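You operate a simulated robot arm through the tools that you are given. There is no shell and no other tool. Be economical: measure what you need, move in short steps, check, and stop when the job is done.

You are at the controls of a simulated robot arm. One attempt, no reset.

TASK
Take the green marker and put it on top of the grey shim pack.

Only the result counts: the job must be done as asked and must still hold three seconds after the hand-in. Knocking over, shifting, dropping, spilling or breaking anything else fails it.

THE ROBOT
A 6-joint arm with a two-finger parallel gripper, fixed in place. Base frame: the origin is at the foot of the arm, x ahead of it, y to its left, z up; the work surface is at about z = 820. Readings come in mm, rad, newtons and seconds.
With the tool pointing down near the work surface it reaches from about 240 to 640 mm from the base axis. Its first joint turns from -1.152 to 1.152 rad. Payload 2.7 kg.
The tool frame sits at the grasp point between the pads (the TCP): z along the fingers, y along the line on which they close. The tips reach 23 mm beyond it. The gripper opens to 94 mm. The fingers are 38 mm wide and 10 mm thick; the gripper's body (54 by 96 mm) begins 39 mm behind the TCP.
Orientation is that of the tool frame in the base frame, as a unit quaternion [w, x, y, z]. With the fingers straight down and closing along the base's y, the tool's x points along the base's -x, its y along +y and its z along -z.

THE INTERFACE
- The arm moves only by the tool send_rows. Its arguments are lists of equal length, an entry for each row: "delta_pos": the shift along the tool's x, y, z in mm, a list of three; "yaw": the turn about the tool's z in rad; "grip": the closure in counts, from 0 (fully open) to 255 (shut). In form: {"delta_pos": [[x, y, z], ...], "yaw": [yaw, ...], "grip": [grip, ...]}. A call has 1 to 20 rows; each row shifts and turns the commanded pose from where the row before left it, along the tool's axes as they then stand. A row lasts 0.2 s, in which the tool goes at most 50 mm and 0.15 rad; a call with a longer step from one row to the next is refused whole, and so is a gripper value outside its range. A pose out of reach is approached as far as the arm can. The call stops where the force on the tool passes 40 N (or 10 N more than at its start, if that is more) or the arm is blocked; 0.2 s more then pass. The fingers move at their own pace (about 45 mm/s each) and stop on an object; they squeeze with about 37 N. The grip force told is the motor's: it shows also when the fingers shut on nothing. Time passes only in rows, and 0.2 s behind the last, so rows that do not move let the fingers close. The reply holds the time, the measured pose of the TCP, the force on the tool along the base axes, the opening and the grip force, in the units named above and with some noise.
- Cameras (640 x 400 px; columns grow to the right, rows downward): "scene" is fixed at [79.6, -431.9, 1410]; the picture's right is [0.75, -0.66, 0.00], its down [-0.35, -0.40, -0.85] and it looks along [0.56, 0.63, -0.53] (base axes); focal length 363 px, centre (320, 200). "wrist" rides on the gripper at [86, 16, -74] in the tool frame; the picture's right is [-0.18, 0.98, 0.00], its down [-0.58, -0.11, -0.81] and it looks along [-0.79, -0.15, 0.59] (tool axes); focal length 243 px, centre (320, 200). There is no depth. A picture from a camera that has moved, and an enlarged one, comes with that camera's place and axes in the base frame and with its lens.
- capture(camera): a new picture of that camera. The clock stands still meanwhile.
- zoom(camera, box): a new picture of the part [left, top, right, bottom] of that camera's present view, enlarged. The clock stands still meanwhile.
- hand_in(): hands the job in; it is judged then, once.

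Go step by step. Nothing tells you positions but the pictures and the camera data: compare them with the known pose of the tool, close in by small moves and look again before you grip or let go. The budget is 90 turns and 42 pictures, counting those below and the enlarged ones. Unless the task says otherwise, let go and move clear before handing in, and close with one line.

The tools are called after "Emit:" as a command line: name --argument value ..., lists and objects as JSON in quotes. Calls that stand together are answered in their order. send_rows: Moves the arm, as the interface text tells. Its arguments: {"type":"object","properties":{"delta_pos":{"type":"array","items":{"type":"array","items":{"type":"number"}}},"yaw":{"type":"array","items":{"type":"number"}},"grip":{"type":"array","items":{"type":"number"}}},"required":["delta_pos","yaw","grip"]} The other tools are called the same way: capture (camera) takes a picture; zoom (camera, box) takes an enlarged picture of a part of a camera's view; hand_in () hands the job in.

At the start:

```text
time: 0.0
ee_pos: [350.8, -27.2, 1187.2]
tool_rot: [-0.001, 0.001, 1.0, 0.0]
force: [-0.8, -0.2, -0.1]
opening: 93.9
grip_force: 0.1
```

scene: 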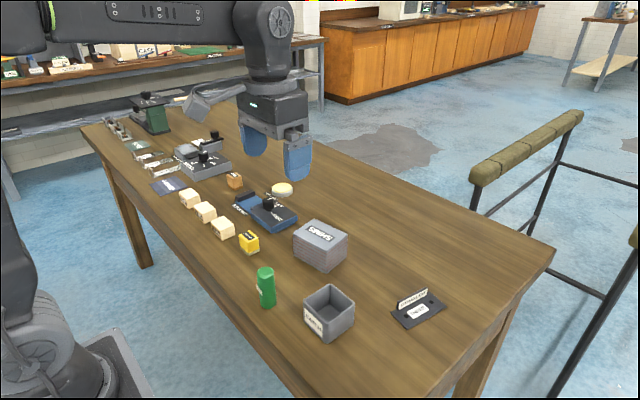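
wrist: 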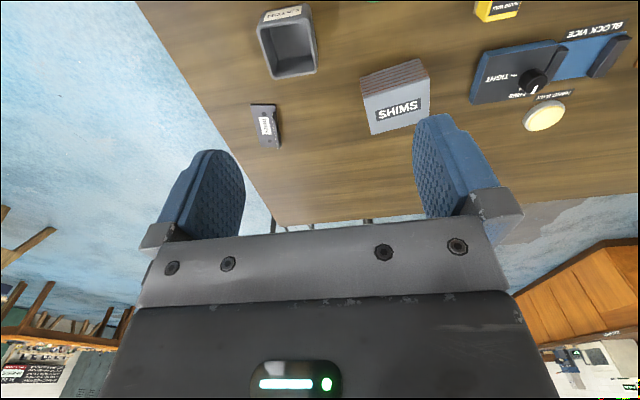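

I see the green marker standing upright near the table's edge, with the grey SHIMS pack beyond it and the grey bin next to it. I'll enlarge that area to measure them.

Emit:
zoom --camera "scene" --box '[220, 200, 380, 350]'

```text
2.67 times, centred on (300, 275) of scene
camera zoom: at [79.6, -431.9, 1410.0], right [0.75, -0.66, 0.0], down [-0.35, -0.4, -0.85], along [0.56, 0.63, -0.53], focal length 968 px, centre (373, 0)
```

zoom: 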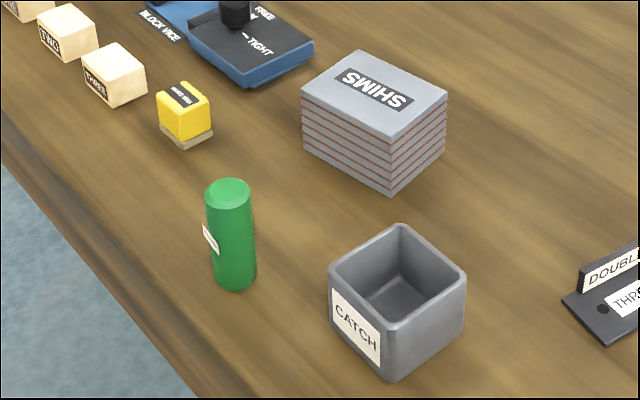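

I take the marker to be upright at about (349, 32), 33 mm across, with its top near z = 912. The shim pack is centred near (538, 82) with its top near z = 880. Next I move above the marker with the fingers half closed and look again.

Emit:
send_rows --delta_pos '[[0, 20, 35], [0, 20, 40], [0, 19, 40], [0, 0, 40], [0, 0, 32], [0, 0, 0]]' --yaw '[0, 0, 0, 0, 0, 0]' --grip '[50, 50, 50, 50, 50, 50]'

Emit:
capture --camera "wrist"

Emit:
zoom --camera "scene" --box '[200, 150, 360, 330]'

```text
time: 1.4
ee_pos: [352.2, 31.4, 1000.2]
tool_rot: [0.0, 0.0, 1.0, 0.0]
force: [0.3, 0.0, 0.3]
opening: 75.7
grip_force: 0.0
```

```text
38 pictures are left
camera wrist: at [264.8, 46.7, 1075.7], right [0.18, 0.98, 0.0], down [0.58, -0.11, 0.81], along [0.79, -0.15, -0.59], focal length 243 px, centre (320, 200)
```

wrist: 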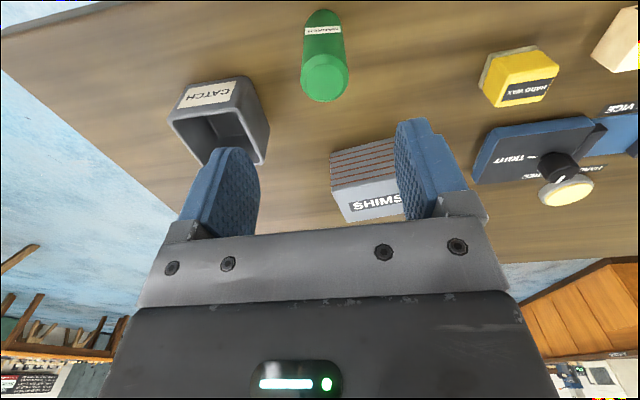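

```text
2.22 times, centred on (280, 240) of scene
camera zoom: at [79.6, -431.9, 1410.0], right [0.75, -0.66, 0.0], down [-0.35, -0.4, -0.85], along [0.56, 0.63, -0.53], focal length 806 px, centre (409, 111)
```

zoom: 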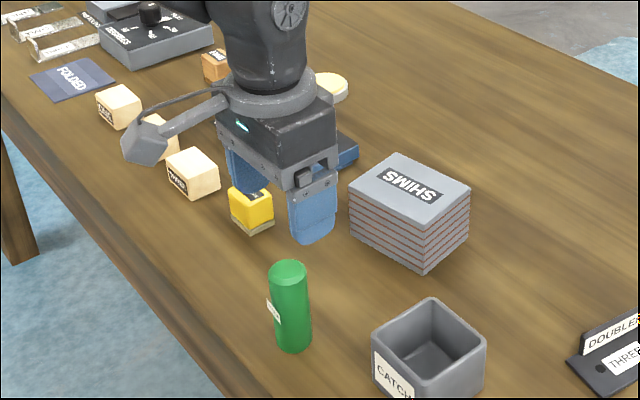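

Both cameras agree on the marker at about (348, 33.5), and the fingers have room on both sides. I go down in two steps and check before gripping.

Emit:
send_rows --delta_pos '[[4, 2, 20], [0, 0, 25], [0, 0, 15], [0, 0, 0]]' --yaw '[0, 0, 0, 0]' --grip '[50, 50, 50, 50]'

Emit:
capture --camera "wrist"

Emit:
zoom --camera "scene" --box '[200, 180, 360, 330]'

```text
time: 2.4
ee_pos: [346.4, 33.8, 940.9]
tool_rot: [0.0, 0.0, 1.0, 0.0]
force: [-0.2, 0.2, -0.2]
opening: 75.8
grip_force: 0.1
```

```text
36 pictures are left
camera wrist: at [261.1, 49.0, 1015.6], right [0.18, 0.98, 0.0], down [0.58, -0.11, 0.81], along [0.79, -0.15, -0.59], focal length 243 px, centre (320, 200)
```

wrist: 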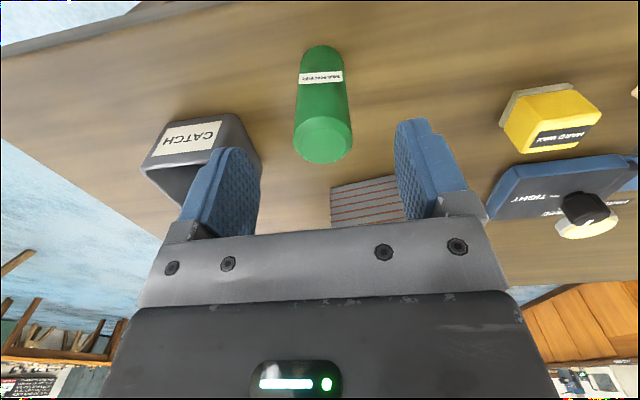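

```text
2.67 times, centred on (280, 255) of scene
camera zoom: at [79.6, -431.9, 1410.0], right [0.75, -0.66, 0.0], down [-0.35, -0.4, -0.85], along [0.56, 0.63, -0.53], focal length 968 px, centre (427, 53)
```

zoom: 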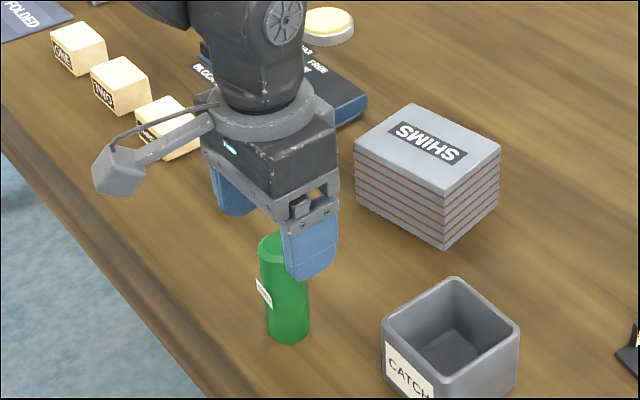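

The marker's top measures (347.4, 34.2), centred between the fingers. I go down to z ≈ 883 and close.

Emit:
send_rows --delta_pos '[[-1, 0, 20], [0, 0, 20], [0, 0, 18], [0, 0, 0]]' --yaw '[0, 0, 0, 0]' --grip '[50, 50, 50, 50]'

Emit:
capture --camera "wrist"

```text
time: 3.4
ee_pos: [349.0, 34.5, 881.2]
tool_rot: [0.001, 0.0, 1.0, 0.0]
force: [-0.3, 0.1, 0.0]
opening: 75.7
grip_force: 0.1
```

```text
34 pictures are left
camera wrist: at [262.4, 48.3, 957.2], right [0.18, 0.98, 0.0], down [0.58, -0.11, 0.81], along [0.79, -0.15, -0.59], focal length 243 px, centre (320, 200)
```

wrist: 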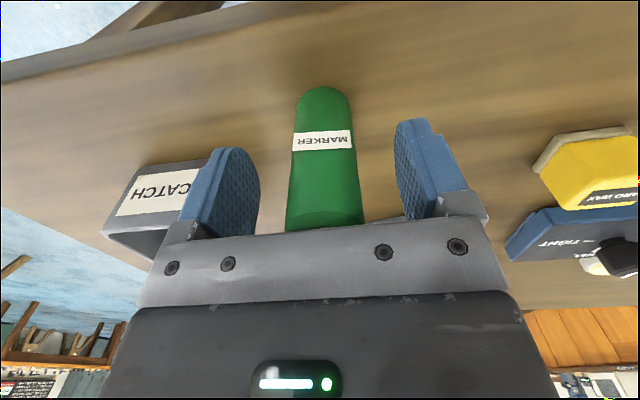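

The marker stands midway between the pads and nothing is touching, so I close the fingers.

Emit:
send_rows --delta_pos '[[0, 0, 0], [0, 0, 0], [0, 0, 0], [0, 0, 0], [0, 0, 0]]' --yaw '[0, 0, 0, 0, 0]' --grip '[255, 255, 255, 255, 255]'

```text
time: 4.6
ee_pos: [349.0, 33.9, 881.8]
tool_rot: [-0.001, 0.0, 1.0, 0.0]
force: [-0.4, 0.0, 0.7]
opening: 32.5
grip_force: 37.4
```

The fingers hold the marker at 32.5 mm. I lift it straight up gently and look.

Emit:
send_rows --delta_pos '[[0, 0, -10], [0, 0, -25], [0, 0, -35], [0, 0, -35], [0, 0, -25], [0, 0, 0]]' --yaw '[0, 0, 0, 0, 0, 0]' --grip '[255, 255, 255, 255, 255, 255]'

Emit:
capture --camera "scene"

Emit:
capture --camera "wrist"

```text
time: 6.0
ee_pos: [347.6, 33.6, 1010.6]
tool_rot: [-0.001, 0.0, 1.0, 0.0]
force: [0.5, -0.6, -0.6]
opening: 32.4
grip_force: 36.6
```

```text
33 pictures are left
```

scene: 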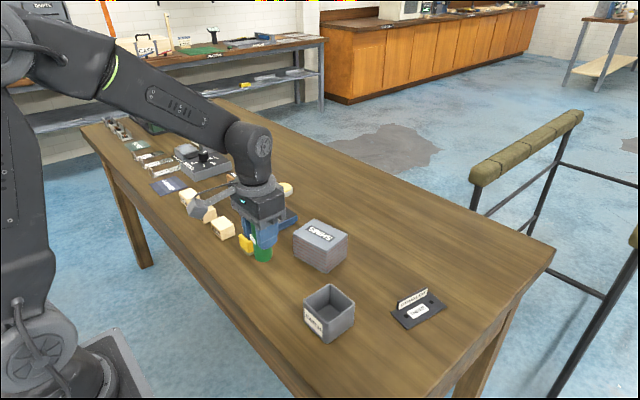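

```text
32 pictures are left
camera wrist: at [261.8, 48.1, 1087.4], right [0.18, 0.98, 0.0], down [0.58, -0.11, 0.81], along [0.79, -0.15, -0.59], focal length 243 px, centre (320, 200)
```

wrist: 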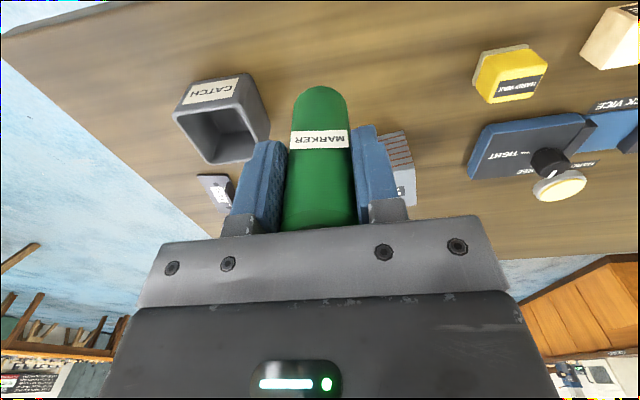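

The marker is lifted with its bottom near z = 949, well above the pack's top at 880. I carry it across to above the pack's centre.

Emit:
send_rows --delta_pos '[[-20, 5, 0], [-34, 9, 0], [-34, 9, 0], [-34, 9, 0], [-34, 9, 0], [-24, 6, 0], [-10, 1, 0], [0, 0, 0]]' --yaw '[0, 0, 0, 0, 0, 0, 0, 0]' --grip '[255, 255, 255, 255, 255, 255, 255, 255]'

Emit:
zoom --camera "scene" --box '[240, 130, 400, 290]'

Emit:
capture --camera "wrist"

```text
time: 7.8
ee_pos: [538.3, 80.1, 1011.8]
tool_rot: [0.0, 0.0, 1.0, -0.001]
force: [0.0, -0.6, -1.3]
opening: 32.0
grip_force: 36.9
```

```text
2.50 times, centred on (320, 210) of scene
camera zoom: at [79.6, -431.9, 1410.0], right [0.75, -0.66, 0.0], down [-0.35, -0.4, -0.85], along [0.56, 0.63, -0.53], focal length 907 px, centre (320, 175)
```

zoom: 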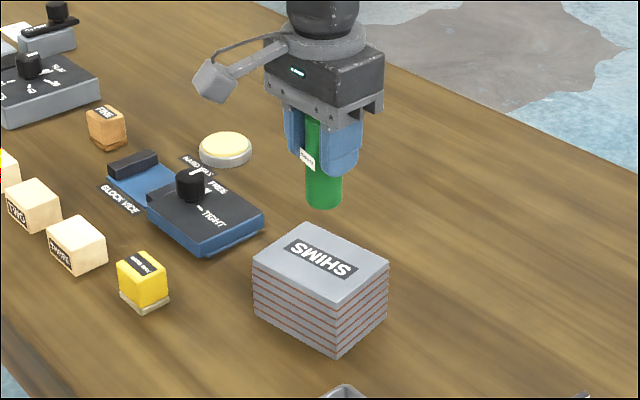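

```text
30 pictures are left
camera wrist: at [452.1, 96.0, 1087.3], right [0.18, 0.98, 0.0], down [0.58, -0.11, 0.81], along [0.79, -0.15, -0.59], focal length 243 px, centre (320, 200)
```

wrist: 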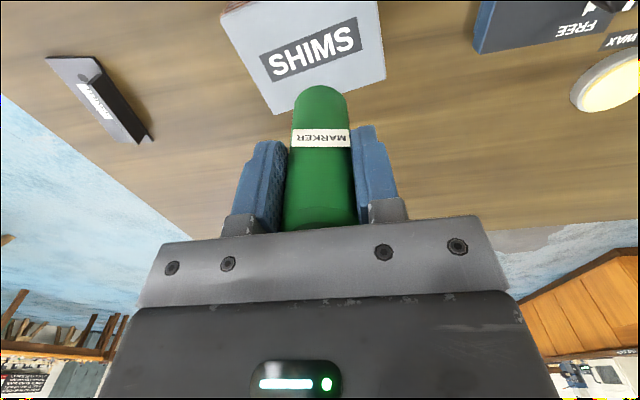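

The pack's top centre now measures about (534, 77), with its top near z = 880. I shift a little and go down until the marker is about 10 mm clear.

Emit:
send_rows --delta_pos '[[4, -3, 15], [0, 0, 25], [0, 0, 18], [0, 0, 0]]' --yaw '[0, 0, 0, 0]' --grip '[255, 255, 255, 255]'

Emit:
zoom --camera "scene" --box '[240, 130, 400, 290]'

```text
time: 8.8
ee_pos: [534.4, 77.9, 954.5]
tool_rot: [0.001, 0.0, 1.0, 0.0]
force: [-0.3, -1.2, 4.6]
opening: 32.1
grip_force: 37.2
```

```text
2.50 times, centred on (320, 210) of scene
camera zoom: at [79.5, -431.9, 1410.0], right [0.75, -0.66, 0.0], down [-0.35, -0.4, -0.85], along [0.56, 0.63, -0.53], focal length 907 px, centre (320, 175)
```

zoom: 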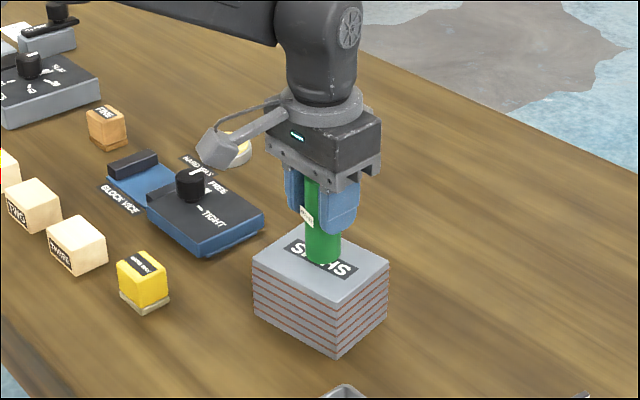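

The marker is centred over the pack and within about 10 mm of it, but the force reading has gone up slightly. I go down in very small steps and watch the force.

Emit:
send_rows --delta_pos '[[0, 0, 1.5], [0, 0, 1.5], [0, 0, 0]]' --yaw '[0, 0, 0]' --grip '[255, 255, 255]'

Emit:
zoom --camera "scene" --box '[290, 170, 350, 250]'

```text
time: 9.6
ee_pos: [534.6, 78.3, 953.9]
tool_rot: [0.003, -0.001, 1.0, 0.001]
force: [-2.9, -1.7, 27.7]
opening: 31.9
grip_force: 37.2
```

```text
5.00 times, centred on (320, 210) of scene
camera zoom: at [79.0, -432.0, 1410.0], right [0.75, -0.66, 0.0], down [-0.35, -0.4, -0.85], along [0.56, 0.63, -0.53], focal length 1815 px, centre (320, 150)
```

zoom: 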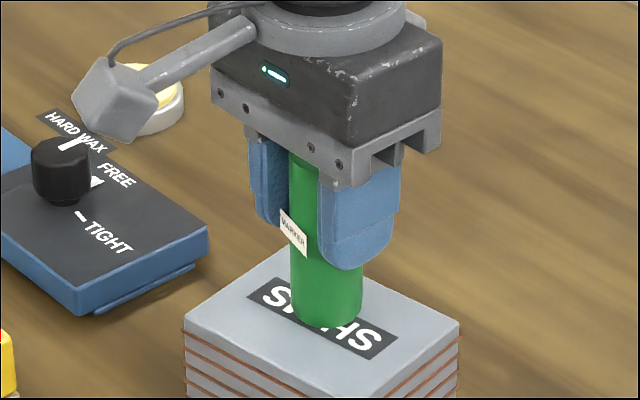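

The marker has touched the pack, and the force is up to 28 N. I ease up until the load is light before releasing.

Emit:
send_rows --delta_pos '[[0, 0, -1.5], [0, 0, -1], [0, 0, 0]]' --yaw '[0, 0, 0]' --grip '[255, 255, 255]'

Emit:
capture --camera "wrist"

```text
time: 10.4
ee_pos: [534.3, 78.1, 953.8]
tool_rot: [0.0, 0.0, 1.0, 0.0]
force: [5.5, -1.9, 13.7]
opening: 32.2
grip_force: 36.6
```

```text
27 pictures are left
camera wrist: at [448.1, 93.3, 1028.9], right [0.18, 0.98, 0.0], down [0.58, -0.11, 0.81], along [0.79, -0.15, -0.59], focal length 243 px, centre (320, 200)
```

wrist: 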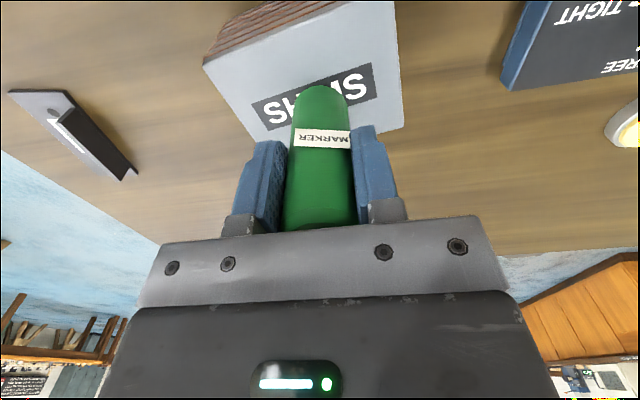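

Still about 14 N of load, with the marker upright. I ease up a touch more.

Emit:
send_rows --delta_pos '[[0, 0, -0.7], [0, 0, 0], [0, 0, 0]]' --yaw '[0, 0, 0]' --grip '[255, 255, 255]'

```text
time: 11.2
ee_pos: [534.3, 78.7, 953.7]
tool_rot: [-0.001, 0.0, 1.0, 0.0]
force: [1.5, 0.5, 3.8]
opening: 31.8
grip_force: 37.0
```

The load is light at 4 N and the marker is seated. I open the fingers partway and look.

Emit:
send_rows --delta_pos '[[0, 0, 0], [0, 0, 0], [0, 0, 0], [0, 0, 0]]' --yaw '[0, 0, 0, 0]' --grip '[150, 125, 100, 80]'

Emit:
capture --camera "wrist"

Emit:
zoom --camera "scene" --box '[290, 170, 350, 250]'

```text
time: 12.2
ee_pos: [533.2, 79.3, 953.8]
tool_rot: [0.0, 0.0, 1.0, 0.0]
force: [-1.0, -0.3, 0.2]
opening: 64.3
grip_force: 0.0
```

```text
26 pictures are left
camera wrist: at [448.0, 93.4, 1030.0], right [0.18, 0.98, 0.0], down [0.58, -0.11, 0.81], along [0.79, -0.15, -0.59], focal length 243 px, centre (320, 200)
```

wrist: 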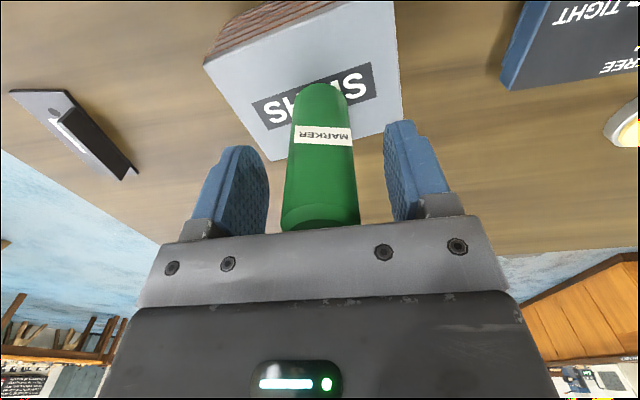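

```text
5.00 times, centred on (320, 210) of scene
camera zoom: at [79.6, -431.9, 1410.0], right [0.75, -0.66, 0.0], down [-0.35, -0.4, -0.85], along [0.56, 0.63, -0.53], focal length 1815 px, centre (320, 150)
```

zoom: 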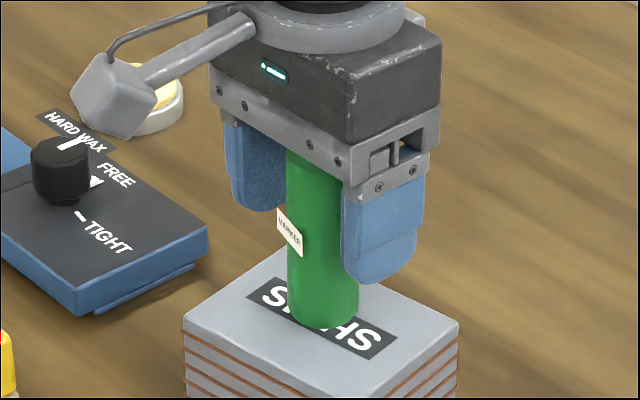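

The marker is standing freely and upright on the pack, with both pads clear of it. I raise the arm straight up.

Emit:
send_rows --delta_pos '[[0, 0, -10], [0, 0, -20], [0, 0, -35], [0, 0, -40], [0, 0, -40], [0, 0, 0], [0, 0, 0]]' --yaw '[0, 0, 0, 0, 0, 0, 0]' --grip '[60, 60, 60, 60, 60, 60, 60]'

Emit:
capture --camera "scene"

Emit:
zoom --camera "scene" --box '[260, 150, 380, 290]'

```text
time: 13.8
ee_pos: [535.0, 77.8, 1099.4]
tool_rot: [0.0, 0.0, 1.0, -0.001]
force: [-0.7, 0.5, 0.3]
opening: 72.0
grip_force: 0.1
```

```text
24 pictures are left
```

scene: 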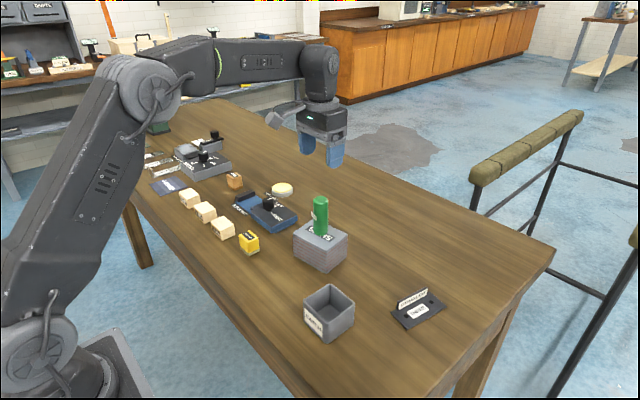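

```text
2.86 times, centred on (320, 220) of scene
camera zoom: at [79.6, -431.9, 1410.0], right [0.75, -0.66, 0.0], down [-0.35, -0.4, -0.85], along [0.56, 0.63, -0.53], focal length 1037 px, centre (320, 143)
```

zoom: 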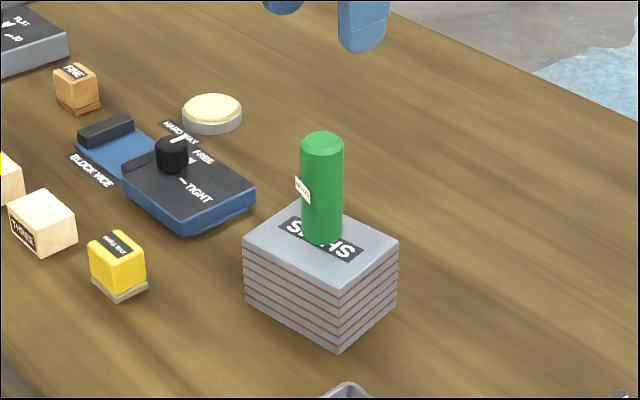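

The marker stands upright near the middle of the shim pack, the arm is clear and nothing else has moved. I hand the job in.

Emit:
hand_in

```text
The job is handed in.
```

The green marker is standing upright on top of the grey shim pack; I let go, moved the arm clear and handed the job in.
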